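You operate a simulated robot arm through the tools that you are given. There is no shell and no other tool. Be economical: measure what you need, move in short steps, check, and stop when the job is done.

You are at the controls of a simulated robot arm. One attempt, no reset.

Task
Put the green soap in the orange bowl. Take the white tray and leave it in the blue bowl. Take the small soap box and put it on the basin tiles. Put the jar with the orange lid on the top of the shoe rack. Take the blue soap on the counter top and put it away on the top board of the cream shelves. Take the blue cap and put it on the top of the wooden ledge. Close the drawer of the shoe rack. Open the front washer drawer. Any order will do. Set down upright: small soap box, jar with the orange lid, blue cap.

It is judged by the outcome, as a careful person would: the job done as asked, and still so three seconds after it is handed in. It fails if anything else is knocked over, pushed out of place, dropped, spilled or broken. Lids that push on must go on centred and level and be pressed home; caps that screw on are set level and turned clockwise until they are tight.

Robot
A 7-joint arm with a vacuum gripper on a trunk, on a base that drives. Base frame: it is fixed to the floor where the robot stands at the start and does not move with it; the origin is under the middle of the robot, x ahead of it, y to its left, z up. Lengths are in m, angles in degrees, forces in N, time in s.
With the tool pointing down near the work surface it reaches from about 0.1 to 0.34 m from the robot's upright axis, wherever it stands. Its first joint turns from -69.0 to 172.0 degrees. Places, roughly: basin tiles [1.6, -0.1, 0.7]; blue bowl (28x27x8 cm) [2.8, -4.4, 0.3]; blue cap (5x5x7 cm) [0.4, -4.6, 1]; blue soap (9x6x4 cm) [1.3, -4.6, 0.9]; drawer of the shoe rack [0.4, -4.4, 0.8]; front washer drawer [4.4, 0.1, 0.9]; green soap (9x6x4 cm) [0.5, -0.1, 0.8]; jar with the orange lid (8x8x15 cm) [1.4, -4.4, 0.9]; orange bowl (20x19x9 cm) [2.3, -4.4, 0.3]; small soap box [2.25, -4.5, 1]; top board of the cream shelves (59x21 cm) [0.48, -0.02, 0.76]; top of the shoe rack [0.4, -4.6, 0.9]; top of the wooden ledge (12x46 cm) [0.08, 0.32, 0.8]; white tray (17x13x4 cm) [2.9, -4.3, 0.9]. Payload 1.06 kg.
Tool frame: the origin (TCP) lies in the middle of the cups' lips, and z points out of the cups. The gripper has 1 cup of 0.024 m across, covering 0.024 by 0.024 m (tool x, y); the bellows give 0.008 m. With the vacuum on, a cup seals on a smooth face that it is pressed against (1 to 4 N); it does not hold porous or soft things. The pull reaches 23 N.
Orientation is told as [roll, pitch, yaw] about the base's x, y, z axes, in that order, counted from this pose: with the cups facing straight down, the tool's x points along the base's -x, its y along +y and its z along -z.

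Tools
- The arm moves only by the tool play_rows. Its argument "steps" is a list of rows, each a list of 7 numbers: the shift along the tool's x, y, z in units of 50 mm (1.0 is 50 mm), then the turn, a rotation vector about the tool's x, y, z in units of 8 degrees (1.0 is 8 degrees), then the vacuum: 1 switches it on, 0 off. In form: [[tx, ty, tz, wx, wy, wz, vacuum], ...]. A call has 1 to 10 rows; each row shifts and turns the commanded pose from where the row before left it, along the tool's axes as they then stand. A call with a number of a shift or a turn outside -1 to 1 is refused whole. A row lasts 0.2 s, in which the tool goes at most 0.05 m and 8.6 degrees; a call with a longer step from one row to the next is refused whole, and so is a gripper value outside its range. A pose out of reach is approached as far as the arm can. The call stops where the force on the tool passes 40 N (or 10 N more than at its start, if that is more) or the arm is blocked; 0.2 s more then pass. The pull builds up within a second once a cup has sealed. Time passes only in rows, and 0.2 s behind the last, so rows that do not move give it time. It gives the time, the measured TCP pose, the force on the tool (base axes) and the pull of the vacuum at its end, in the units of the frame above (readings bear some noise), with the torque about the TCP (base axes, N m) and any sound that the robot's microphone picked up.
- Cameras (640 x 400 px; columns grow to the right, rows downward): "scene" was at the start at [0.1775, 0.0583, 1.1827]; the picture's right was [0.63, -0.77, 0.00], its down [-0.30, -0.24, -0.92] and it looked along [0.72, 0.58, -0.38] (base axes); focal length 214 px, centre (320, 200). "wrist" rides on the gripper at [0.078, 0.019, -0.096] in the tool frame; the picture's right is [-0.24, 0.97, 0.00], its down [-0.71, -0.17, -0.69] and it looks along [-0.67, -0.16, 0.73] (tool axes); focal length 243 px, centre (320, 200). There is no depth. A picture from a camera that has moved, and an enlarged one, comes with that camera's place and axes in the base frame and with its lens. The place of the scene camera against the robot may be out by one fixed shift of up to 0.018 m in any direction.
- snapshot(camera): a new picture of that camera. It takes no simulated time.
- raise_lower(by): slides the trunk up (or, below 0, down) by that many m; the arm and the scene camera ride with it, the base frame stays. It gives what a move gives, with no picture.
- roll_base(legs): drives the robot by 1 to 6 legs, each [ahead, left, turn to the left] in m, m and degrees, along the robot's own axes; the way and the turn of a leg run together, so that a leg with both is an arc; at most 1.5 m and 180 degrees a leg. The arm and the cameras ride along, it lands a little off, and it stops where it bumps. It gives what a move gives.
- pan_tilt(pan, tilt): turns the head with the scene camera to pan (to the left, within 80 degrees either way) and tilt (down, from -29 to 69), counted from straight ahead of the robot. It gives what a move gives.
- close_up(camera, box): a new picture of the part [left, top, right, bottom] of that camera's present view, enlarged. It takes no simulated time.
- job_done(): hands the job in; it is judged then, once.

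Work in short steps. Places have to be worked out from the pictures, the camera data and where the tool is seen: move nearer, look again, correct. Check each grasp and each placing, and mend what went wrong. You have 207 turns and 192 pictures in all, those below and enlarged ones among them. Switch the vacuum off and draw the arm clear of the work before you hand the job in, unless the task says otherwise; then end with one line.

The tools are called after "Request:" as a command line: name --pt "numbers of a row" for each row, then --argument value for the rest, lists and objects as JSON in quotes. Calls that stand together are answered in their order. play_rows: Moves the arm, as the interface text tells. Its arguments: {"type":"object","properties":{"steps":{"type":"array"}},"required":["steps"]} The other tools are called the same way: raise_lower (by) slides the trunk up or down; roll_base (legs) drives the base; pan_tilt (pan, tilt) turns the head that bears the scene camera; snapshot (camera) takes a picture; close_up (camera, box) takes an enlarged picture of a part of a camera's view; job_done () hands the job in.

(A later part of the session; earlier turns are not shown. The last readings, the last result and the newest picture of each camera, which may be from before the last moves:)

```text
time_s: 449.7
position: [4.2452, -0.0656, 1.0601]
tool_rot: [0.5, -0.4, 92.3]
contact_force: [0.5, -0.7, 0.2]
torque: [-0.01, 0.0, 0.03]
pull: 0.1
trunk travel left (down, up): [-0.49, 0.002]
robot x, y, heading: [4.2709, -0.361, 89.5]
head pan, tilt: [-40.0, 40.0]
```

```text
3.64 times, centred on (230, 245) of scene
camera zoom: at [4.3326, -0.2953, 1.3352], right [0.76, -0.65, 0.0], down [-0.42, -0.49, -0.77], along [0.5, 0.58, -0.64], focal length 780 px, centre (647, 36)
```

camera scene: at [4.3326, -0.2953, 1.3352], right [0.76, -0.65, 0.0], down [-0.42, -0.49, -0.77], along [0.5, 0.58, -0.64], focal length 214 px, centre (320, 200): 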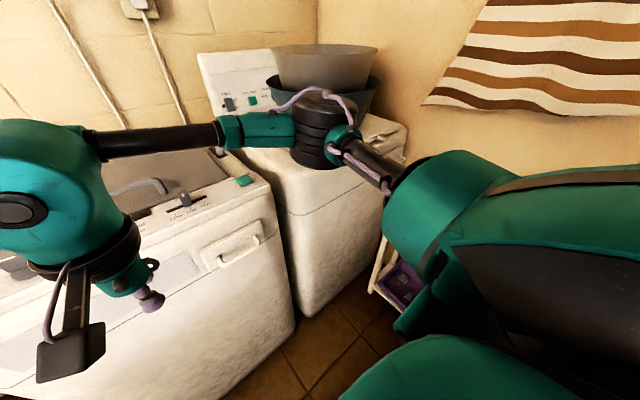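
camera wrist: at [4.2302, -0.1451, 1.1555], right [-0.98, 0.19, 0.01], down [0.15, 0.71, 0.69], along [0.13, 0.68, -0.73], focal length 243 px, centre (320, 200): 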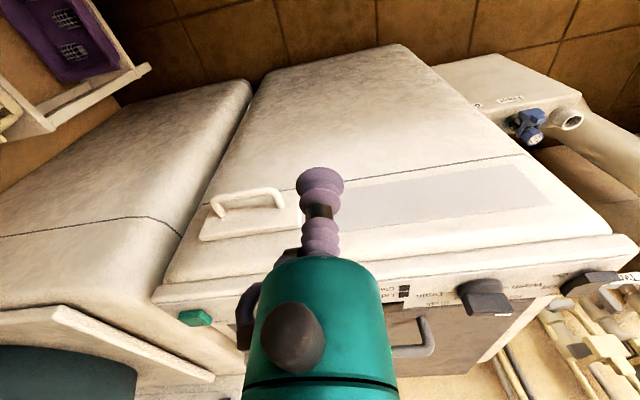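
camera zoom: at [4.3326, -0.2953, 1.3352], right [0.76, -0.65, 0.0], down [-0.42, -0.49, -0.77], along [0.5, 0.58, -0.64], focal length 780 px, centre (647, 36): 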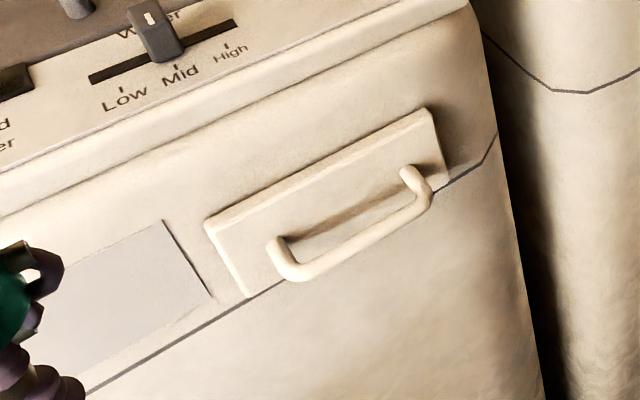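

The panel spans x≈4.31–4.465, z≈0.86–0.94 at y≈0.10, with a handle bar at z≈0.89; the free strip above it is at z≈0.924. I'll line up with x≈4.385, lower the trunk and turn the tool horizontal as before.

Request:
pan_tilt --pan -75 --tilt -10

Request:
roll_base --legs '[[-0.1, -0.18, 0]]'

Request:
raise_lower --by -0.22

Request:
play_rows --pt "-0.7 0.3 -0.4 0 0 0 0" --pt "-0.7 0.3 -0.4 0 0 0 0" --pt "-0.7 0.3 -0.4 0 0 0 0" --pt "-0.5 0.2 -0.4 0 0 0 0" --pt "0 0 0 0 0 0 0"

```text
time_s: 450.9
position: [4.2455, -0.0661, 1.0604]
tool_rot: [0.3, -0.4, 92.3]
contact_force: [0.7, 0.2, -0.2]
torque: [0.01, 0.0, 0.0]
pull: 0.2
trunk travel left (down, up): [-0.49, 0.002]
robot x, y, heading: [4.2653, -0.3605, 89.3]
head pan, tilt: [-75.0, -10.0]
```

```text
time_s: 453.1
position: [4.4242, -0.1664, 1.0595]
tool_rot: [0.4, -0.4, 92.4]
contact_force: [0.3, 0.0, -0.8]
torque: [0.0, 0.06, -0.01]
pull: 0.0
trunk travel left (down, up): [-0.49, 0.002]
robot x, y, heading: [4.4465, -0.4627, 89.2]
head pan, tilt: [-75.0, -10.0]
```

```text
time_s: 455.4
position: [4.4257, -0.1333, 0.8316]
tool_rot: [0.7, 1.0, 92.5]
contact_force: [0.4, 0.2, -0.5]
torque: [0.04, -0.02, 0.04]
pull: 0.1
trunk travel left (down, up): [-0.27, 0.222]
robot x, y, heading: [4.4479, -0.4488, 89.2]
head pan, tilt: [-75.0, -10.0]
```

```text
time_s: 456.8
position: [4.3677, -0.0059, 0.9143]
tool_rot: [0.6, 0.7, 92.2]
contact_force: [0.1, 0.4, 0.4]
torque: [-0.01, -0.03, 0.02]
pull: 0.1
trunk travel left (down, up): [-0.27, 0.222]
robot x, y, heading: [4.4459, -0.4474, 89.0]
head pan, tilt: [-75.0, -10.0]
stopped in row 5: the arm was blocked; the commanded pose is now the measured one
```

Something interfered ("blocked"). Look before doing more.

Request:
snapshot --camera "wrist"

Request:
pan_tilt --pan -40 --tilt 30

Request:
snapshot --camera "scene"

```text
68 pictures are left
camera wrist: at [4.3513, -0.0835, 1.0117], right [-0.98, 0.2, 0.01], down [0.15, 0.72, 0.68], along [0.13, 0.66, -0.74], focal length 243 px, centre (320, 200)
```

wrist: 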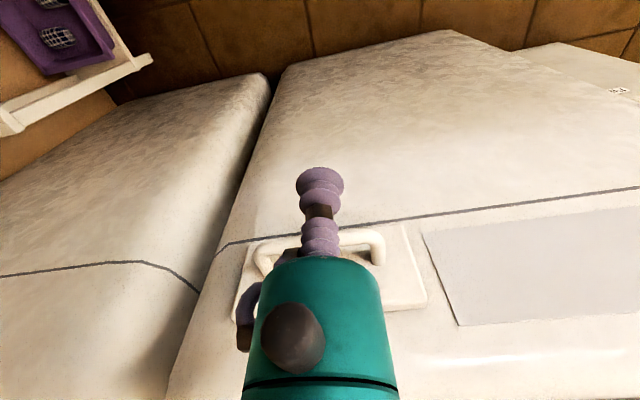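

```text
time_s: 457.9
position: [4.365, -0.0059, 0.9145]
tool_rot: [0.6, 0.7, 92.4]
contact_force: [0.6, 0.1, -0.3]
torque: [0.01, 0.02, -0.04]
pull: 0.1
trunk travel left (down, up): [-0.27, 0.222]
robot x, y, heading: [4.445, -0.4455, 89.3]
head pan, tilt: [-40.0, 30.0]
```

```text
67 pictures are left
camera scene: at [4.5182, -0.2506, 1.114], right [0.76, -0.65, 0.01], down [-0.33, -0.39, -0.86], along [0.56, 0.65, -0.51], focal length 214 px, centre (320, 200)
```

scene: 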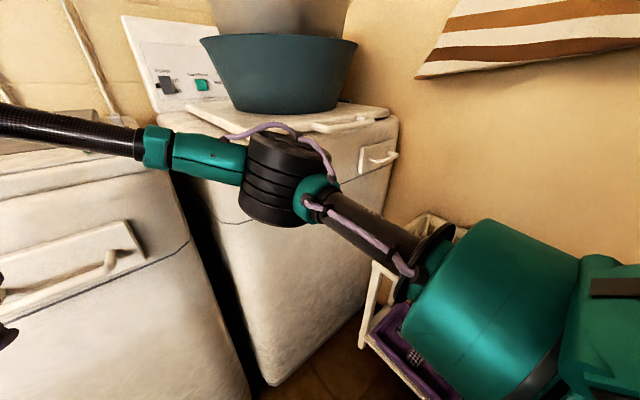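

The elbow is close to the second washer's front. I'll retract the tool 4 cm, and rotate it (which draws the elbow back), checking midway.

Request:
pan_tilt --pan -75 --tilt 0

Request:
play_rows --pt "0.8 0 0 0 0 0 0" --pt "0 0 0 0 -1 0 0" --pt "0 0 0 0 -1 0 0" --pt "0 0 0 0 -1 0 0" --pt "0 0 0 0 -1 0 0" --pt "0 0 0 0 0 0 0"

Request:
snapshot --camera "wrist"

```text
time_s: 458.9
position: [4.367, -0.0058, 0.9137]
tool_rot: [0.5, 0.7, 92.4]
contact_force: [-0.2, -0.7, 0.4]
torque: [0.01, 0.03, 0.03]
pull: 0.0
trunk travel left (down, up): [-0.27, 0.222]
robot x, y, heading: [4.4454, -0.4468, 89.1]
head pan, tilt: [-75.0, 0.0]
```

```text
time_s: 460.3
position: [4.3666, -0.0467, 0.9132]
tool_rot: [0.8, -31.5, 92.0]
contact_force: [-0.5, 0.2, 1.2]
torque: [0.02, 0.03, -0.01]
pull: 0.1
trunk travel left (down, up): [-0.27, 0.222]
robot x, y, heading: [4.4459, -0.4478, 89.2]
head pan, tilt: [-75.0, 0.0]
```

```text
66 pictures are left
camera wrist: at [4.3531, -0.1631, 0.9564], right [-0.98, 0.16, 0.13], down [0.17, 0.25, 0.95], along [0.12, 0.95, -0.28], focal length 243 px, centre (320, 200)
```

wrist: 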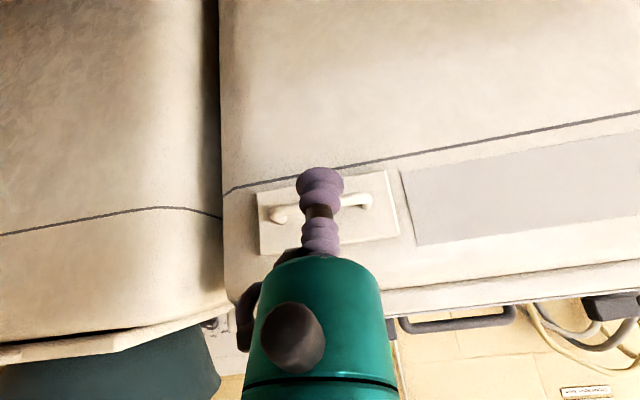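

Request:
play_rows --pt "0 0 0 0 -1 0 0" --pt "0 0 0 0 -1 0 0" --pt "0 0 0 0 -1 0 0" --pt "0 0 0 0 -1 0 0" --pt "0 0 0 0 -1 0 0" --pt "0 0 0 0 -1 0 0" --pt "0 0 0 0 -1 0 0" --pt "0 0 0 0 0 0 0"

Request:
snapshot --camera "wrist"

```text
time_s: 462.1
position: [4.368, -0.0455, 0.9144]
tool_rot: [12.5, -87.3, 80.0]
contact_force: [-1.0, -0.4, -0.2]
torque: [0.02, 0.01, -0.01]
pull: 0.1
trunk travel left (down, up): [-0.27, 0.222]
robot x, y, heading: [4.4498, -0.4453, 89.4]
head pan, tilt: [-75.0, 0.0]
```

```text
65 pictures are left
camera wrist: at [4.3515, -0.1451, 0.8414], right [-0.97, -0.03, 0.24], down [0.21, -0.64, 0.74], along [0.14, 0.76, 0.63], focal length 243 px, centre (320, 200)
```

wrist: 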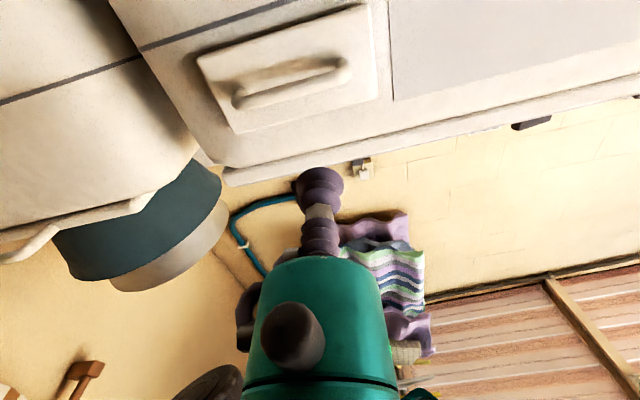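

The tool is horizontal; the panel's free strip above the handle is about z 0.902–0.93, so cup centre z≈0.916, x≈4.385. I'll true the direction, line up, and drive 0.07 m ahead.

Request:
play_rows --pt "-0.05 -0.34 0 0.31 -0.36 0 0" --pt "0 0 0 0 0 0 0"

Request:
roll_base --legs '[[0.07, 0, 0]]'

Request:
snapshot --camera "wrist"

Request:
pan_tilt --pan -25 --tilt 30

Request:
snapshot --camera "scene"

```text
time_s: 462.7
position: [4.3859, -0.0455, 0.9155]
tool_rot: [108.3, -89.5, -18.3]
contact_force: [-1.1, 0.2, -0.3]
torque: [-0.02, -0.01, 0.01]
pull: 0.1
trunk travel left (down, up): [-0.27, 0.222]
robot x, y, heading: [4.4456, -0.4455, 89.4]
head pan, tilt: [-75.0, 0.0]
```

```text
time_s: 463.7
position: [4.3841, 0.0038, 0.9222]
tool_rot: [161.7, -88.7, -71.8]
contact_force: [-0.3, -1.0, 0.2]
torque: [-0.01, -0.01, 0.0]
pull: 0.0
trunk travel left (down, up): [-0.27, 0.222]
robot x, y, heading: [4.4472, -0.3822, 89.4]
head pan, tilt: [-75.0, 0.0]
```

```text
64 pictures are left
camera wrist: at [4.3634, -0.0892, 0.8437], right [-0.97, 0.0, 0.24], down [0.18, -0.7, 0.69], along [0.17, 0.71, 0.68], focal length 243 px, centre (320, 200)
```

wrist: 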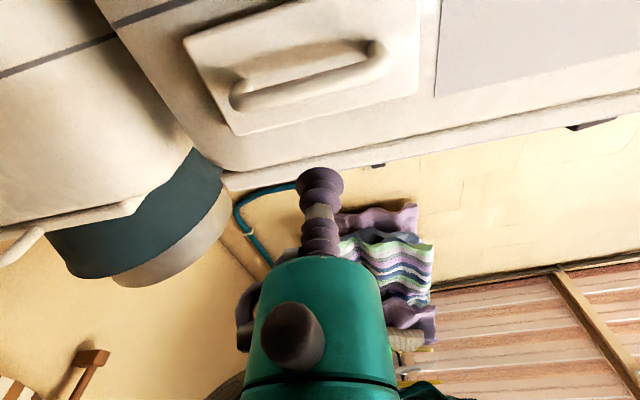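

```text
time_s: 464.9
position: [4.3844, 0.0039, 0.9233]
tool_rot: [162.0, -88.8, -72.1]
contact_force: [0.6, -0.3, -0.4]
torque: [-0.02, 0.01, 0.0]
pull: 0.1
trunk travel left (down, up): [-0.27, 0.222]
robot x, y, heading: [4.4463, -0.3819, 89.4]
head pan, tilt: [-25.0, 30.0]
```

```text
63 pictures are left
camera scene: at [4.4969, -0.1917, 1.1175], right [0.9, -0.43, 0.0], down [-0.22, -0.45, -0.87], along [0.38, 0.78, -0.5], focal length 214 px, centre (320, 200)
```

scene: 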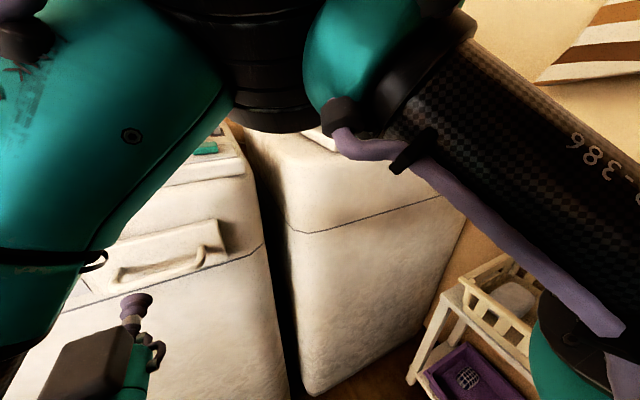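

The tool is now level at (4.384, 0.004, 0.923), and the earlier odd shift was likely the robot's back touching the wall behind. I'll set z≈0.917 and advance with vacuum on.

Request:
pan_tilt --pan -75 --tilt 0

Request:
play_rows --pt "0.12 0 0.4 0 0 0 1" --pt "0 0 0.5 0 0 0 1" --pt "0 0 0.4 0 0 0 1" --pt "0 0 0.2 0 0 0 1" --pt "0 0 0 0 0 0 1"

Request:
snapshot --camera "wrist"

```text
time_s: 466.1
position: [4.3848, 0.0034, 0.9237]
tool_rot: [162.1, -88.6, -72.1]
contact_force: [0.6, -0.4, -0.3]
torque: [0.02, -0.02, 0.02]
pull: 0.1
trunk travel left (down, up): [-0.27, 0.222]
robot x, y, heading: [4.4468, -0.3822, 89.1]
head pan, tilt: [-75.0, 0.0]
```

```text
time_s: 467.3
position: [4.3831, 0.0787, 0.92]
tool_rot: [162.2, -88.7, -72.2]
contact_force: [1.1, 0.0, 0.4]
torque: [0.01, 0.0, 0.01]
pull: 0.1
trunk travel left (down, up): [-0.27, 0.222]
robot x, y, heading: [4.4496, -0.3849, 89.4]
head pan, tilt: [-75.0, 0.0]
```

```text
62 pictures are left
camera wrist: at [4.3633, -0.014, 0.8398], right [-0.97, 0.0, 0.24], down [0.18, -0.7, 0.69], along [0.17, 0.71, 0.68], focal length 243 px, centre (320, 200)
```

wrist: 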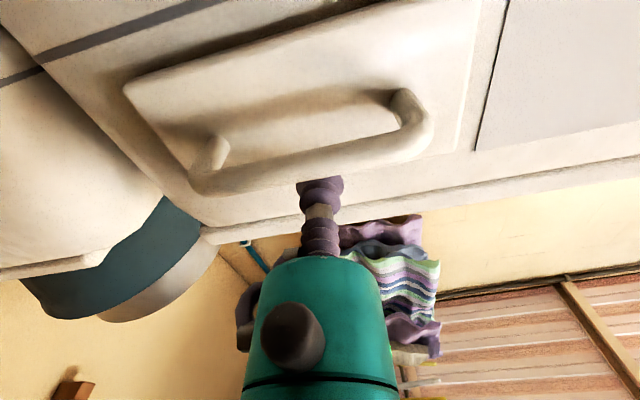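

The cup passes just above the bar. Continue forward gently to contact.

Request:
play_rows --pt "0.03 0 0.2 0 0 0 1" --pt "0 0 0.15 0 0 0 1" --pt "0 0 0.15 0 0 0 1" --pt "0 0 0.1 0 0 0 1" --pt "0 0 0.1 0 0 0 1" --pt "0 0 0 0 0 0 1"

Request:
snapshot --camera "wrist"

```text
time_s: 468.5
position: [4.382, 0.1086, 0.9177]
tool_rot: [160.2, -88.9, -69.9]
contact_force: [3.9, -23.2, 9.6]
torque: [-0.17, -0.2, -0.04]
pull: 23.1
trunk travel left (down, up): [-0.27, 0.222]
robot x, y, heading: [4.445, -0.3796, 89.2]
head pan, tilt: [-75.0, 0.0]
stopped in row 6: the force on the tool passed its limit at 42 N (the readings are from after the stop); the commanded pose is now the measured one
```

```text
61 pictures are left
camera wrist: at [4.3626, 0.0144, 0.8393], right [-0.97, -0.01, 0.24], down [0.18, -0.7, 0.69], along [0.16, 0.72, 0.68], focal length 243 px, centre (320, 200)
```

wrist: 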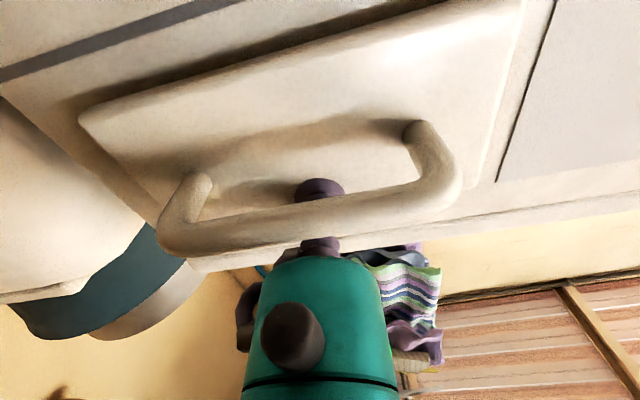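

Sealed (23 N). Pull back slowly.

Request:
play_rows --pt "0 0 -0.2 0 0 0 1" --pt "0 0 -0.2 0 0 0 1" --pt "0 0 -0.3 0 0 0 1" --pt "0 0 -0.3 0 0 0 1" --pt "0 0 -0.3 0 0 0 1" --pt "0 0 0 0 0 0 1"

Request:
snapshot --camera "wrist"

```text
time_s: 469.9
position: [4.3834, 0.0463, 0.9164]
tool_rot: [160.1, -89.1, -69.9]
contact_force: [4.8, -1.3, 8.2]
torque: [-0.09, -0.19, -0.03]
pull: 21.9
trunk travel left (down, up): [-0.27, 0.222]
robot x, y, heading: [4.4458, -0.3864, 89.3]
head pan, tilt: [-75.0, 0.0]
```

```text
60 pictures are left
camera wrist: at [4.3633, -0.0487, 0.8372], right [-0.97, -0.01, 0.24], down [0.18, -0.7, 0.7], along [0.16, 0.72, 0.68], focal length 243 px, centre (320, 200)
```

wrist: 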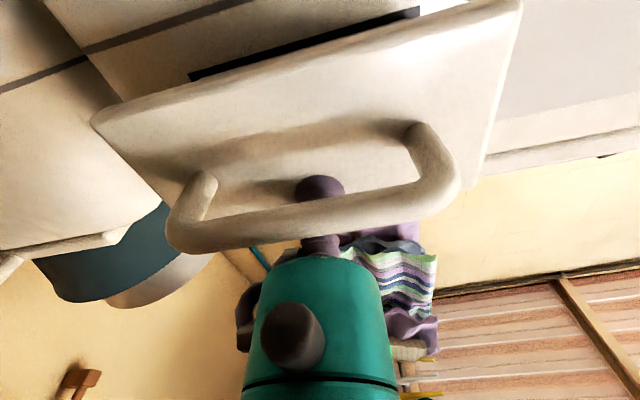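

The drawer is coming out (6 cm). Keep pulling to its stop or a clearly open position.

Request:
play_rows --pt "0 0 -0.3 0 0 0 1" --pt "0 0 -0.3 0 0 0 1" --pt "0 0 -0.3 0 0 0 1" --pt "0 0 -0.3 0 0 0 1" --pt "0 0 -0.3 0 0 0 1" --pt "0 0 0 0 0 0 1"

Request:
snapshot --camera "wrist"

```text
time_s: 471.3
position: [4.3853, -0.0228, 0.9195]
tool_rot: [157.0, -89.3, -66.6]
contact_force: [0.5, 0.2, 0.0]
torque: [-0.01, 0.0, 0.01]
pull: 0.0
out of reach, approached as far as the arm can: row 5
trunk travel left (down, up): [-0.27, 0.222]
robot x, y, heading: [4.444, -0.3841, 89.5]
head pan, tilt: [-75.0, 0.0]
```

```text
59 pictures are left
camera wrist: at [4.3658, -0.1174, 0.842], right [-0.97, -0.01, 0.24], down [0.18, -0.69, 0.7], along [0.16, 0.72, 0.67], focal length 243 px, centre (320, 200)
```

wrist: 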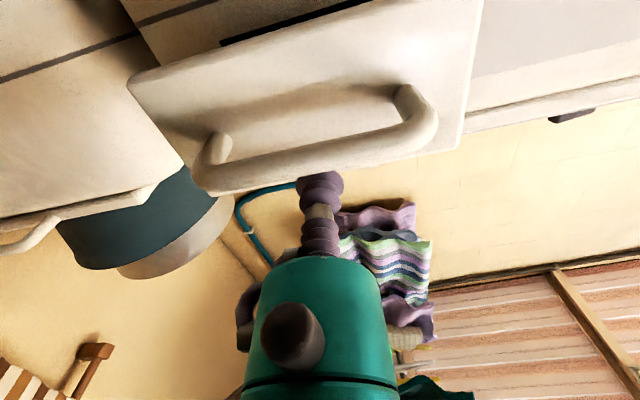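

The cup let go with the panel at about y≈0.0 (≈0.1 m open) — probably at its stop. Back away and look from the side.

Request:
play_rows --pt "0 0 0 0 0 0 0" --pt "-0.5 0 -0.2 0 0 0 0"

Request:
pan_tilt --pan -25 --tilt 30

Request:
close_up --camera "scene" --box '[60, 160, 300, 340]'

```text
time_s: 471.9
position: [4.3914, -0.0126, 0.9378]
tool_rot: [-133.1, -87.5, -138.1]
contact_force: [-0.2, 0.1, -0.8]
torque: [-0.01, -0.01, 0.01]
pull: 0.1
out of reach, approached as far as the arm can: row 2
trunk travel left (down, up): [-0.27, 0.222]
robot x, y, heading: [4.4481, -0.3812, 89.6]
head pan, tilt: [-75.0, 0.0]
```

```text
time_s: 473.1
position: [4.392, -0.0124, 0.9388]
tool_rot: [-136.5, -87.8, -135.1]
contact_force: [0.5, -0.2, 0.2]
torque: [0.01, 0.02, 0.01]
pull: 0.1
trunk travel left (down, up): [-0.27, 0.222]
robot x, y, heading: [4.4459, -0.3818, 89.2]
head pan, tilt: [-25.0, 30.0]
```

```text
2.22 times, centred on (180, 250) of scene
camera zoom: at [4.4969, -0.1922, 1.1175], right [0.9, -0.43, 0.0], down [-0.22, -0.45, -0.87], along [0.38, 0.78, -0.5], focal length 477 px, centre (631, 89)
```

zoom: 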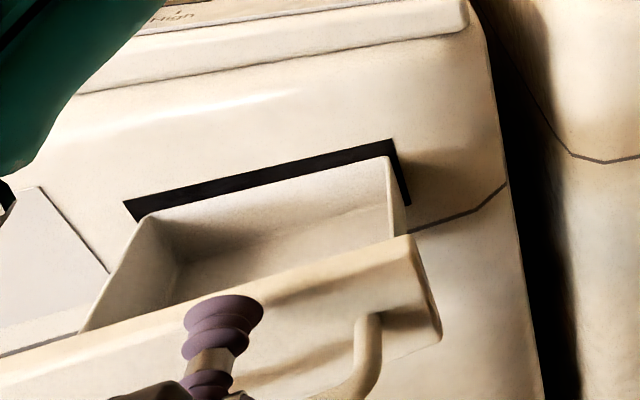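

The drawer is fully out (its back wall is at the slot). Now raise the trunk, back off a little, and turn the tool down.

Request:
pan_tilt --pan -75 --tilt 0

Request:
raise_lower --by 0.2

Request:
play_rows --pt "0 0 0 0 1 0 0" --pt "0 0 0 0 1 0 0" --pt "0 0 0 0 1 0 0" --pt "0 0 0 0 1 0 0" --pt "0 0 0 0 1 0 0" --pt "0 0 0 0 1 0 0"

Request:
play_rows --pt "0 0 0 0 1 0 0" --pt "0 0 0 0 1 0 0" --pt "0 0 0 0 1 0 0" --pt "0 0 0 0 1 0 0" --pt "0 0 0 0 1 0 0" --pt "0 0 0 0 0 0 0"

Request:
snapshot --camera "wrist"

```text
time_s: 474.3
position: [4.3922, -0.0119, 0.9393]
tool_rot: [-139.5, -87.9, -132.1]
contact_force: [0.1, -0.4, 0.5]
torque: [0.03, -0.01, -0.01]
pull: 0.0
trunk travel left (down, up): [-0.27, 0.222]
robot x, y, heading: [4.446, -0.3809, 89.3]
head pan, tilt: [-75.0, 0.0]
```

```text
time_s: 476.5
position: [4.3831, -0.0212, 1.1417]
tool_rot: [155.6, -89.2, -65.4]
contact_force: [0.2, 0.5, 0.8]
torque: [0.03, 0.02, 0.0]
pull: 0.0
trunk travel left (down, up): [-0.47, 0.022]
robot x, y, heading: [4.4456, -0.3815, 89.4]
head pan, tilt: [-75.0, 0.0]
```

```text
time_s: 477.9
position: [4.3857, -0.0207, 1.1426]
tool_rot: [0.5, -42.6, 89.8]
contact_force: [0.9, 0.1, 0.0]
torque: [-0.01, -0.03, 0.0]
pull: 0.1
trunk travel left (down, up): [-0.47, 0.022]
robot x, y, heading: [4.4437, -0.3813, 89.6]
head pan, tilt: [-75.0, 0.0]
```

```text
time_s: 479.3
position: [4.3832, -0.0208, 1.1424]
tool_rot: [0.5, -2.7, 90.2]
contact_force: [0.0, 1.1, -0.2]
torque: [-0.01, -0.01, -0.01]
pull: 0.1
trunk travel left (down, up): [-0.47, 0.022]
robot x, y, heading: [4.4458, -0.3791, 89.3]
head pan, tilt: [-75.0, 0.0]
```

```text
57 pictures are left
camera wrist: at [4.3649, -0.1041, 1.2353], right [-0.97, 0.23, 0.02], down [0.17, 0.68, 0.72], along [0.15, 0.7, -0.7], focal length 243 px, centre (320, 200)
```

wrist: 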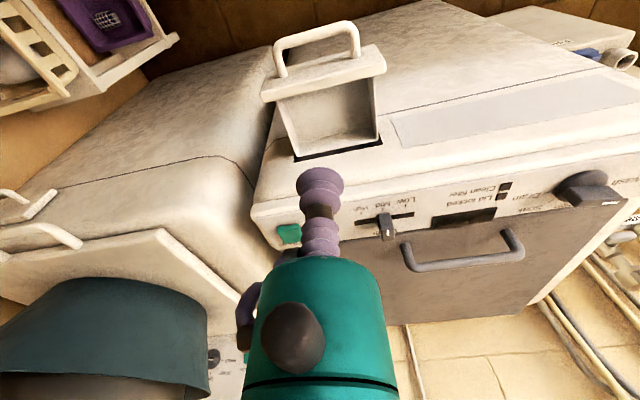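

The drawer stays open. Level the tool, turn right and reverse out toward the aisle.

Request:
play_rows --pt "0.5 0 0 0 0.33 0 0" --pt "0 0 0 0 0 0 0"

Request:
roll_base --legs '[[0, 0, -45], [0, 0, -44], [-1.4, 0, 0], [-0.1, -0.45, 0], [-1.15, 0, 0]]'

```text
time_s: 479.9
position: [4.384, -0.0459, 1.14]
tool_rot: [0.4, -0.2, 90.1]
contact_force: [-1.3, -0.3, 0.1]
torque: [0.0, -0.02, 0.03]
pull: 0.1
trunk travel left (down, up): [-0.47, 0.022]
robot x, y, heading: [4.4499, -0.3833, 89.2]
head pan, tilt: [-75.0, 0.0]
```

```text
time_s: 500.6
position: [2.1106, -0.7887, 1.1392]
tool_rot: [0.5, -0.1, 1.1]
contact_force: [-0.7, -0.3, -0.4]
torque: [-0.01, 0.03, -0.03]
pull: 0.1
trunk travel left (down, up): [-0.47, 0.022]
robot x, y, heading: [1.7771, -0.858, 0.7]
head pan, tilt: [-75.0, 0.0]
```

Turn and go down the aisle to fetch the blue soap.

Request:
roll_base --legs '[[0, 0, -90.5], [1.4, 0, 0], [1.35, 0, 0], [0, -0.38, 0]]'

Request:
raise_lower --by 0.02

Request:
pan_tilt --pan -20 --tilt 35

Request:
snapshot --camera "scene"

```text
time_s: 521.1
position: [1.4173, -3.9034, 1.1399]
tool_rot: [0.3, -0.3, -91.9]
contact_force: [0.3, -0.3, 1.6]
torque: [0.0, -0.03, 0.0]
pull: 0.0
trunk travel left (down, up): [-0.47, 0.022]
robot x, y, heading: [1.3676, -3.5683, -92.5]
head pan, tilt: [-75.0, 0.0]
```

```text
time_s: 521.8
position: [1.4191, -3.9046, 1.1604]
tool_rot: [0.4, -0.2, -91.9]
contact_force: [-0.1, -0.3, -0.4]
torque: [0.02, 0.0, 0.02]
pull: 0.1
trunk travel left (down, up): [-0.49, 0.002]
robot x, y, heading: [1.3651, -3.5684, -92.6]
head pan, tilt: [-75.0, 0.0]
```

```text
time_s: 523.0
position: [1.4188, -3.904, 1.1592]
tool_rot: [0.4, -0.2, -91.9]
contact_force: [0.3, -0.7, 0.2]
torque: [-0.04, 0.0, 0.0]
pull: 0.1
trunk travel left (down, up): [-0.49, 0.002]
robot x, y, heading: [1.3672, -3.566, -92.7]
head pan, tilt: [-20.0, 35.0]
```

```text
56 pictures are left
camera scene: at [1.3429, -3.6521, 1.3427], right [-0.92, 0.39, 0.0], down [0.22, 0.53, -0.82], along [-0.32, -0.76, -0.57], focal length 214 px, centre (320, 200)
```

scene: 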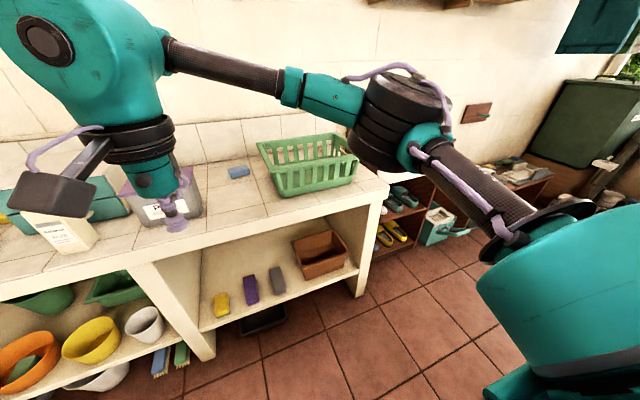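

The soap is at about (1.346, −4.60). Approach along −y.

Request:
pan_tilt --pan -75 --tilt 15

Request:
roll_base --legs '[[0.4, 0.02, 2.6]]'

Request:
play_rows --pt "-0.8 -0.5 0 0 0 0 0" --pt "-0.8 -0.5 -0.1 0 0 0 0" --pt "-0.8 -0.5 -0.1 0 0 0 0" --pt "0 0 0 0 0 0 0"

Request:
snapshot --camera "wrist"

```text
time_s: 524.3
position: [1.4195, -3.9045, 1.1597]
tool_rot: [0.5, -0.2, -92.0]
contact_force: [0.1, -0.2, -0.5]
torque: [0.0, 0.05, 0.0]
pull: 0.0
trunk travel left (down, up): [-0.49, 0.002]
robot x, y, heading: [1.364, -3.5669, -92.6]
head pan, tilt: [-75.0, 15.0]
```

```text
time_s: 526.8
position: [1.4461, -4.3031, 1.1604]
tool_rot: [0.4, -0.1, -89.1]
contact_force: [0.4, -0.1, 0.0]
torque: [-0.03, -0.03, -0.01]
pull: 0.0
trunk travel left (down, up): [-0.49, 0.002]
robot x, y, heading: [1.378, -3.9685, -89.9]
head pan, tilt: [-75.0, 15.0]
```

```text
time_s: 527.8
position: [1.3736, -4.4232, 1.1701]
tool_rot: [0.3, -0.2, -89.0]
contact_force: [-0.3, -0.5, 1.1]
torque: [0.0, -0.02, 0.02]
pull: 0.1
trunk travel left (down, up): [-0.49, 0.002]
robot x, y, heading: [1.3797, -3.9699, -89.9]
head pan, tilt: [-75.0, 15.0]
```

```text
55 pictures are left
camera wrist: at [1.3899, -4.3446, 1.2663], right [0.98, -0.22, 0.01], down [-0.16, -0.71, 0.69], along [-0.15, -0.67, -0.73], focal length 243 px, centre (320, 200)
```

wrist: 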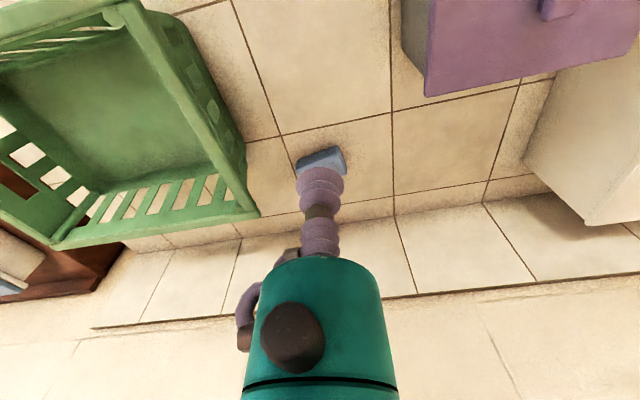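

Request:
roll_base --legs '[[0.04, 0, 0]]'

Request:
play_rows --pt "-0.6 -0.25 0.7 0 0 0 0" --pt "-0.6 -0.25 0.7 0 0 0 0" --pt "-0.4 -0.1 0.7 0 0 0 0" --pt "-0.2 0 0.7 0 0 0 0" --pt "0 0 0 0 0 0 0"

Request:
snapshot --camera "wrist"

```text
time_s: 528.6
position: [1.3734, -4.4633, 1.1696]
tool_rot: [0.3, -0.1, -89.0]
contact_force: [1.0, -0.2, -0.1]
torque: [0.01, 0.03, -0.02]
pull: 0.1
trunk travel left (down, up): [-0.49, 0.002]
robot x, y, heading: [1.3817, -4.0084, -89.8]
head pan, tilt: [-75.0, 15.0]
```

```text
time_s: 529.8
position: [1.3487, -4.5537, 1.0321]
tool_rot: [0.2, -0.3, -88.8]
contact_force: [-0.6, 0.7, -0.6]
torque: [0.01, 0.01, 0.01]
pull: 0.2
trunk travel left (down, up): [-0.49, 0.002]
robot x, y, heading: [1.3778, -4.0035, -89.9]
head pan, tilt: [-75.0, 15.0]
```

```text
54 pictures are left
camera wrist: at [1.3641, -4.4746, 1.1275], right [0.98, -0.22, 0.01], down [-0.16, -0.71, 0.69], along [-0.14, -0.67, -0.73], focal length 243 px, centre (320, 200)
```

wrist: 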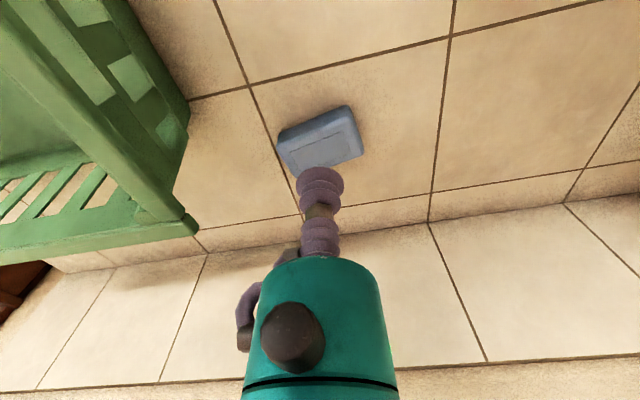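

The soap's top centre is at about (1.339, −4.612). Test the reach further forward and lower.

Request:
play_rows --pt "-0.3 -0.1 0.6 0 0 0 0" --pt "-0.4 -0.1 0.4 0 0 0 0" --pt "-0.3 0 0.2 0 0 0 0" --pt "0 0 0 0 0 0 0"

Request:
snapshot --camera "wrist"

```text
time_s: 530.8
position: [1.336, -4.5749, 0.9743]
tool_rot: [0.3, -0.1, -88.9]
contact_force: [-0.4, 0.1, 0.4]
torque: [0.02, 0.0, 0.04]
pull: 0.0
out of reach, approached as far as the arm can: row 2, 3
trunk travel left (down, up): [-0.49, 0.002]
robot x, y, heading: [1.3755, -4.01, -89.7]
head pan, tilt: [-75.0, 15.0]
```

```text
53 pictures are left
camera wrist: at [1.3522, -4.4951, 1.0707], right [0.98, -0.22, 0.01], down [-0.16, -0.71, 0.69], along [-0.14, -0.67, -0.73], focal length 243 px, centre (320, 200)
```

wrist: 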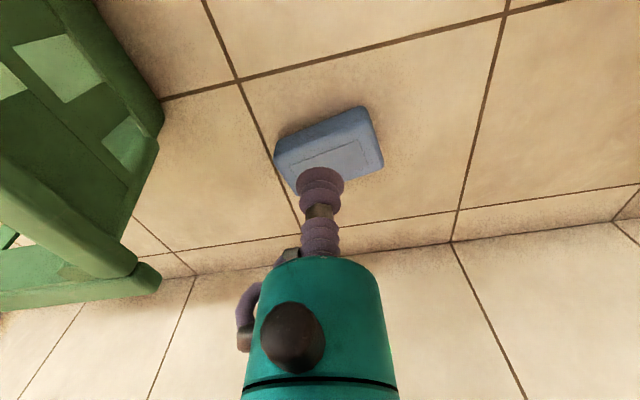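

The limit is y≈−4.575; I need about −4.612. A forward tilt of 8° plus a 0.012 m nudge of the base should do.

Request:
roll_base --legs '[[0.012, 0, 0]]'

Request:
play_rows --pt "0 0 0 0 -0.6 0 0" --pt "0 0 0 0 -0.5 0 0" --pt "-0.3 0 0.1 0 0 0 0" --pt "-0.3 0 0.1 0 0 0 0" --pt "0 0 0 0 0 0 0"

Request:
snapshot --camera "wrist"

```text
time_s: 531.6
position: [1.3367, -4.5869, 0.9745]
tool_rot: [0.2, -0.1, -89.1]
contact_force: [0.3, -0.3, -0.2]
torque: [-0.01, -0.03, 0.02]
pull: 0.0
trunk travel left (down, up): [-0.49, 0.002]
robot x, y, heading: [1.3814, -4.0199, -90.1]
head pan, tilt: [-75.0, 15.0]
```

```text
time_s: 532.8
position: [1.3376, -4.6104, 0.9713]
tool_rot: [0.2, -9.0, -89.0]
contact_force: [0.9, 0.0, -0.8]
torque: [0.01, 0.01, 0.0]
pull: 0.1
out of reach, approached as far as the arm can: row 4
trunk travel left (down, up): [-0.49, 0.002]
robot x, y, heading: [1.3757, -4.0171, -89.6]
head pan, tilt: [-75.0, 15.0]
```

```text
52 pictures are left
camera wrist: at [1.353, -4.5167, 1.0546], right [0.98, -0.21, 0.04], down [-0.17, -0.59, 0.79], along [-0.14, -0.77, -0.62], focal length 243 px, centre (320, 200)
```

wrist: 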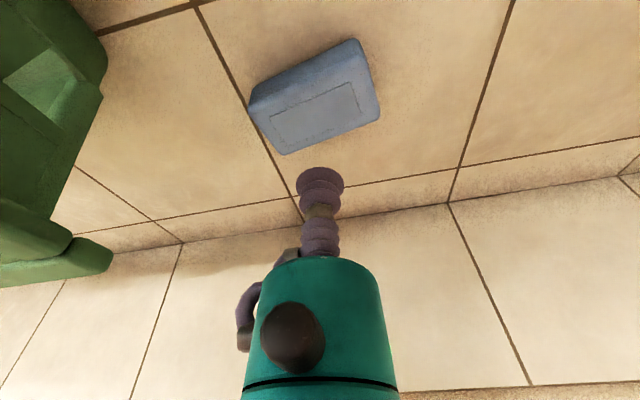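

Aligned over the soap's top centre (1.338, −4.614). Vacuum on, descend with the trunk.

Request:
play_rows --pt "0 0 0 0 0 0 1"

Request:
raise_lower --by -0.066

Request:
raise_lower --by -0.006

```text
time_s: 533.2
position: [1.3368, -4.6098, 0.9717]
tool_rot: [0.2, -9.0, -88.9]
contact_force: [-0.1, -0.4, 0.1]
torque: [0.01, 0.02, -0.03]
pull: 0.0
trunk travel left (down, up): [-0.49, 0.002]
robot x, y, heading: [1.381, -4.0159, -89.7]
head pan, tilt: [-75.0, 15.0]
```

```text
time_s: 534.2
position: [1.3365, -4.6093, 0.9041]
tool_rot: [0.5, -9.0, -88.9]
contact_force: [0.3, -0.6, -1.8]
torque: [0.08, 0.03, 0.01]
pull: 22.8
trunk travel left (down, up): [-0.424, 0.068]
robot x, y, heading: [1.3795, -4.0203, -89.9]
head pan, tilt: [-75.0, 15.0]
```

```text
time_s: 534.8
position: [1.3357, -4.6092, 0.8991]
tool_rot: [0.3, -9.0, -89.2]
contact_force: [0.3, -1.0, -1.7]
torque: [0.02, 0.0, -0.02]
pull: 22.8
trunk travel left (down, up): [-0.418, 0.074]
robot x, y, heading: [1.3772, -4.02, -89.9]
head pan, tilt: [-75.0, 15.0]
```

Sealed. Lift with the trunk, draw back and level the tool.

Request:
raise_lower --by 0.072

Request:
play_rows --pt "0.5 0 0 0 0 0 1" --pt "0.8 0 -0.4 0 0.5 0 1" --pt "0.8 0 -0.4 0 0.6 0 1" --pt "0.8 0 -0.5 0 0 0 1" --pt "0.8 0 -0.5 0 0 0 1" --pt "0 0 0 0 0 0 1"

Request:
snapshot --camera "wrist"

```text
time_s: 535.9
position: [1.3364, -4.6092, 0.9702]
tool_rot: [0.4, -8.9, -89.0]
contact_force: [0.1, 0.2, -1.9]
torque: [0.02, -0.01, 0.01]
pull: 22.7
trunk travel left (down, up): [-0.49, 0.002]
robot x, y, heading: [1.3776, -4.0193, -89.7]
head pan, tilt: [-75.0, 15.0]
```

```text
time_s: 537.3
position: [1.3317, -4.4211, 1.0466]
tool_rot: [0.3, -0.2, -89.1]
contact_force: [-1.0, 1.2, -2.4]
torque: [0.02, -0.03, 0.0]
pull: 23.2
trunk travel left (down, up): [-0.49, 0.002]
robot x, y, heading: [1.3775, -4.0207, -89.6]
head pan, tilt: [-75.0, 15.0]
```

```text
51 pictures are left
camera wrist: at [1.3482, -4.3426, 1.143], right [0.98, -0.22, 0.01], down [-0.16, -0.71, 0.69], along [-0.15, -0.67, -0.73], focal length 243 px, centre (320, 200)
```

wrist: 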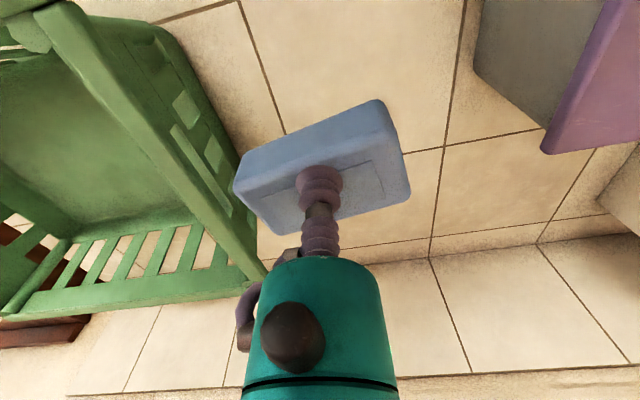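

The soap is held but close to the basket; shift away (+x) and up before backing out.

Request:
play_rows --pt "0 0.5 -0.5 0 0 0 1" --pt "0 0.3 -0.8 0 0 0 1" --pt "0 0 0 0 0 0 1"

Request:
roll_base --legs '[[-0.4, 0, 0], [0, 0.37, 0], [-1.25, 0, 0], [-1.15, 0, 0]]'

Request:
snapshot --camera "wrist"

```text
time_s: 538.1
position: [1.3721, -4.4191, 1.1125]
tool_rot: [0.3, -0.2, -89.0]
contact_force: [-0.8, 0.5, -1.6]
torque: [0.04, 0.0, -0.02]
pull: 23.3
trunk travel left (down, up): [-0.49, 0.002]
robot x, y, heading: [1.3776, -4.02, -89.8]
head pan, tilt: [-75.0, 15.0]
```

```text
time_s: 555.2
position: [1.7043, -1.6504, 1.1135]
tool_rot: [0.3, -0.2, -87.5]
contact_force: [0.2, -0.1, -2.0]
torque: [0.02, 0.0, 0.0]
pull: 23.0
trunk travel left (down, up): [-0.49, 0.002]
robot x, y, heading: [1.7026, -1.2487, -88.3]
head pan, tilt: [-75.0, 15.0]
```

```text
50 pictures are left
camera wrist: at [1.7182, -1.5708, 1.2104], right [0.98, -0.19, 0.01], down [-0.14, -0.71, 0.69], along [-0.13, -0.67, -0.73], focal length 243 px, centre (320, 200)
```

wrist: 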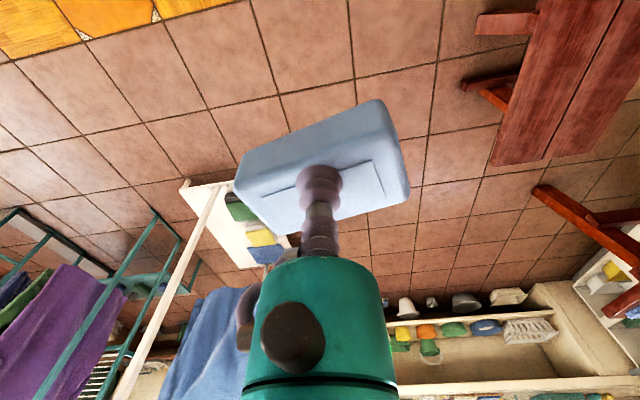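

Now to the cream shelves by the known route.

Request:
roll_base --legs '[[0, 0, 58.3], [-0.87, -0.058, 0], [-0.87, -0.058, 0], [-0.1, 0.1, 30]]'

Request:
pan_tilt --pan -40 --tilt 50

Request:
snapshot --camera "scene"

Request:
snapshot --camera "wrist"

```text
time_s: 568.2
position: [0.4498, -0.3694, 1.1141]
tool_rot: [0.3, -0.2, 1.2]
contact_force: [0.0, -1.1, -2.7]
torque: [0.03, 0.02, 0.01]
pull: 22.7
trunk travel left (down, up): [-0.49, 0.002]
robot x, y, heading: [0.0509, -0.3623, 0.1]
head pan, tilt: [-75.0, 15.0]
```

```text
time_s: 569.2
position: [0.4501, -0.3689, 1.1139]
tool_rot: [0.3, -0.2, 1.3]
contact_force: [0.5, 0.4, -1.9]
torque: [-0.02, 0.05, 0.0]
pull: 22.9
trunk travel left (down, up): [-0.49, 0.002]
robot x, y, heading: [0.0474, -0.3642, 0.2]
head pan, tilt: [-40.0, 50.0]
```

```text
49 pictures are left
camera scene: at [0.1218, -0.414, 1.321], right [-0.64, -0.77, 0.0], down [-0.59, 0.49, -0.64], along [0.49, -0.41, -0.77], focal length 214 px, centre (320, 200)
```

scene: 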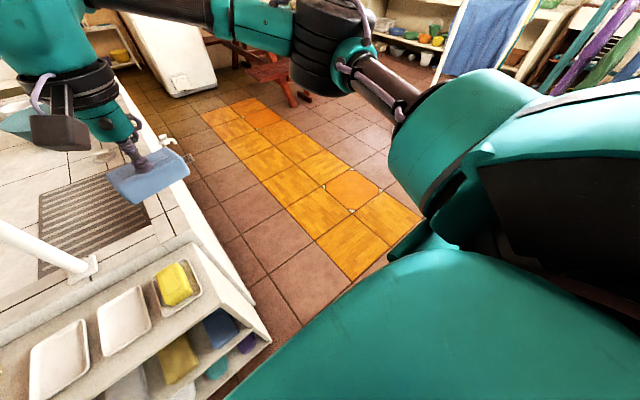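

```text
48 pictures are left
camera wrist: at [0.3707, -0.3526, 1.2103], right [0.21, 0.98, 0.01], down [0.71, -0.16, 0.69], along [0.67, -0.14, -0.73], focal length 243 px, centre (320, 200)
```

wrist: 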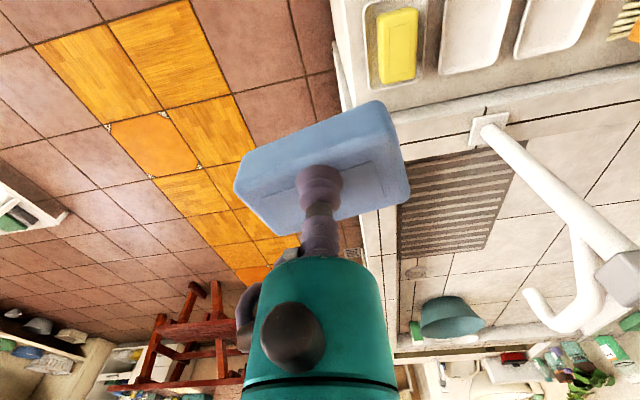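

I'll retract the tool a bit, slide left, and look down at the whole board for free space.

Request:
play_rows --pt "0.9 0 0 0 0 0 1" --pt "0.9 0 0 0 0 0 1" --pt "0 0 0 0 0 0 1"

Request:
roll_base --legs '[[0, 0.33, 0]]'

Request:
snapshot --camera "wrist"

Request:
pan_tilt --pan -20 --tilt 60

Request:
snapshot --camera "scene"

```text
time_s: 570.0
position: [0.3601, -0.3701, 1.1137]
tool_rot: [0.4, -0.2, 1.0]
contact_force: [-0.2, 0.2, -1.5]
torque: [0.0, 0.03, 0.0]
pull: 23.1
trunk travel left (down, up): [-0.49, 0.002]
robot x, y, heading: [0.0495, -0.3656, 0.3]
head pan, tilt: [-40.0, 50.0]
```

```text
time_s: 573.4
position: [0.3572, -0.0467, 1.1148]
tool_rot: [0.2, -0.1, 1.0]
contact_force: [-0.3, -0.5, -1.7]
torque: [0.01, 0.05, 0.01]
pull: 22.9
trunk travel left (down, up): [-0.49, 0.002]
robot x, y, heading: [0.0492, -0.0436, -0.0]
head pan, tilt: [-40.0, 50.0]
```

```text
47 pictures are left
camera wrist: at [0.2794, -0.0289, 1.2108], right [0.22, 0.98, 0.01], down [0.71, -0.16, 0.69], along [0.67, -0.15, -0.73], focal length 243 px, centre (320, 200)
```

wrist: 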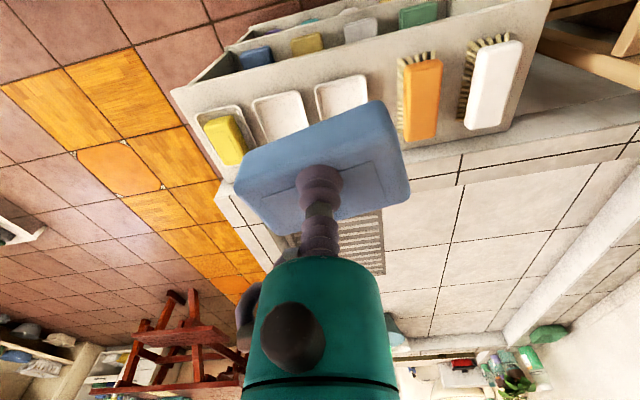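

```text
time_s: 574.3
position: [0.359, -0.0466, 1.1141]
tool_rot: [0.3, -0.2, 1.0]
contact_force: [0.2, -0.4, -2.0]
torque: [-0.02, 0.06, -0.01]
pull: 22.8
trunk travel left (down, up): [-0.49, 0.002]
robot x, y, heading: [0.0486, -0.0416, 0.1]
head pan, tilt: [-20.0, 60.0]
```

```text
46 pictures are left
camera scene: at [0.124, -0.0636, 1.3084], right [-0.34, -0.94, 0.0], down [-0.81, 0.29, -0.5], along [0.47, -0.17, -0.87], focal length 214 px, centre (320, 200)
```

scene: 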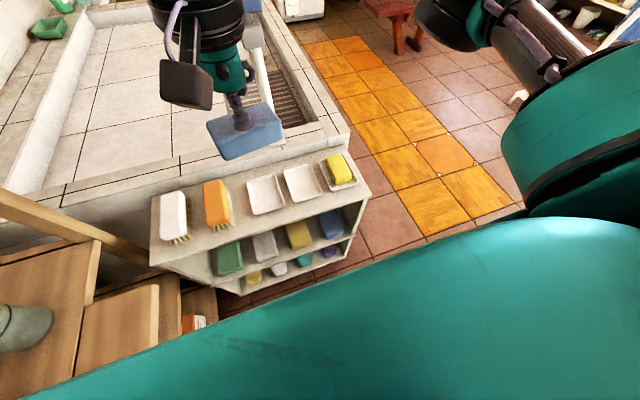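

Request:
close_up --camera "scene" --box '[140, 130, 380, 280]'

Request:
close_up --camera "wrist" --box '[180, 0, 580, 200]'

```text
2.67 times, centred on (260, 205) of scene
camera zoom: at [0.124, -0.0636, 1.3084], right [-0.34, -0.94, 0.0], down [-0.81, 0.29, -0.5], along [0.47, -0.17, -0.87], focal length 572 px, centre (480, 187)
```

zoom: 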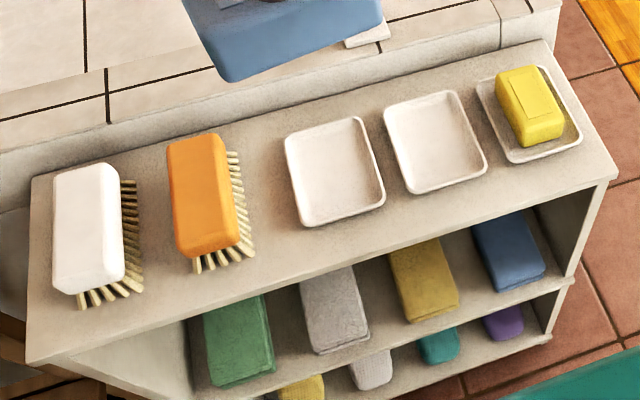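

```text
1.60 times, centred on (380, 100) of wrist
camera zoom: at [0.2794, -0.0291, 1.2108], right [0.22, 0.98, 0.01], down [0.71, -0.16, 0.69], along [0.67, -0.15, -0.73], focal length 388 px, centre (224, 360)
```

zoom: 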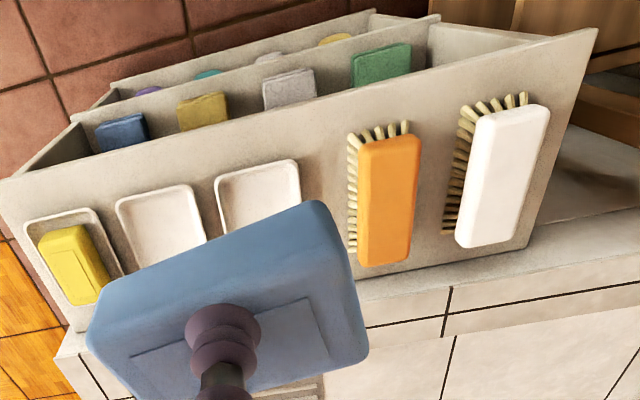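

There's no bare 9×6 cm patch: the free gaps are at most ~5 cm, so the soap belongs in the empty soap dish on the board (inner about 7.5×11 cm, centred near y≈−0.026). Its long side must point along x, so I'll rotate the tool about +82°.

Request:
pan_tilt --pan -75 --tilt 15

Request:
play_rows --pt "0 0 0 0 0 -1 1" --pt "0 0 0 0 0 -1 1" --pt "0 0 0 0 0 -1 1" --pt "0 0 0 0 0 -1 1" --pt "0 0 0 0 0 -1 1" --pt "0 0 0 0 0 -1 1" --pt "0 0 0 0 0 -1 1" --pt "0 0 0 0 0 -1 1" --pt "0 0 0 0 0 -1 1" --pt "0 0 0 0 0 -1 1"

Request:
snapshot --camera "wrist"

```text
time_s: 575.5
position: [0.3587, -0.0454, 1.1144]
tool_rot: [0.3, -0.2, 1.0]
contact_force: [-0.4, -0.1, -1.7]
torque: [0.01, 0.04, 0.01]
pull: 22.8
trunk travel left (down, up): [-0.49, 0.002]
robot x, y, heading: [0.0495, -0.0376, 0.1]
head pan, tilt: [-75.0, 15.0]
```

```text
time_s: 577.7
position: [0.3499, -0.0345, 1.1238]
tool_rot: [0.2, -0.3, 75.5]
contact_force: [-0.4, 0.8, -2.8]
torque: [-0.01, 0.02, 0.0]
pull: 22.7
out of reach, approached as far as the arm can: row 10
trunk travel left (down, up): [-0.49, 0.002]
robot x, y, heading: [0.0499, -0.0407, -0.1]
head pan, tilt: [-75.0, 15.0]
```

```text
43 pictures are left
camera wrist: at [0.3127, -0.1055, 1.2201], right [-0.88, 0.47, 0.0], down [0.34, 0.64, 0.69], along [0.32, 0.61, -0.73], focal length 243 px, centre (320, 200)
```

wrist: 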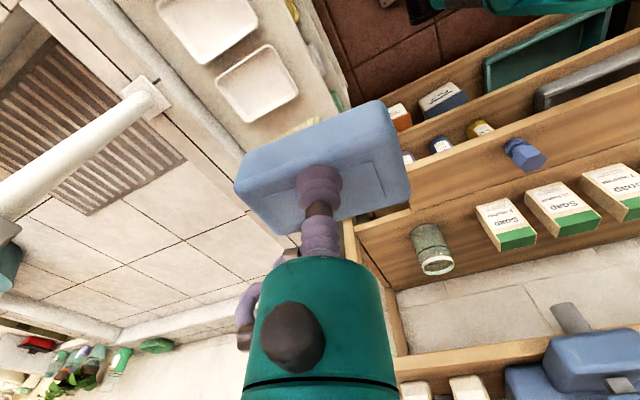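

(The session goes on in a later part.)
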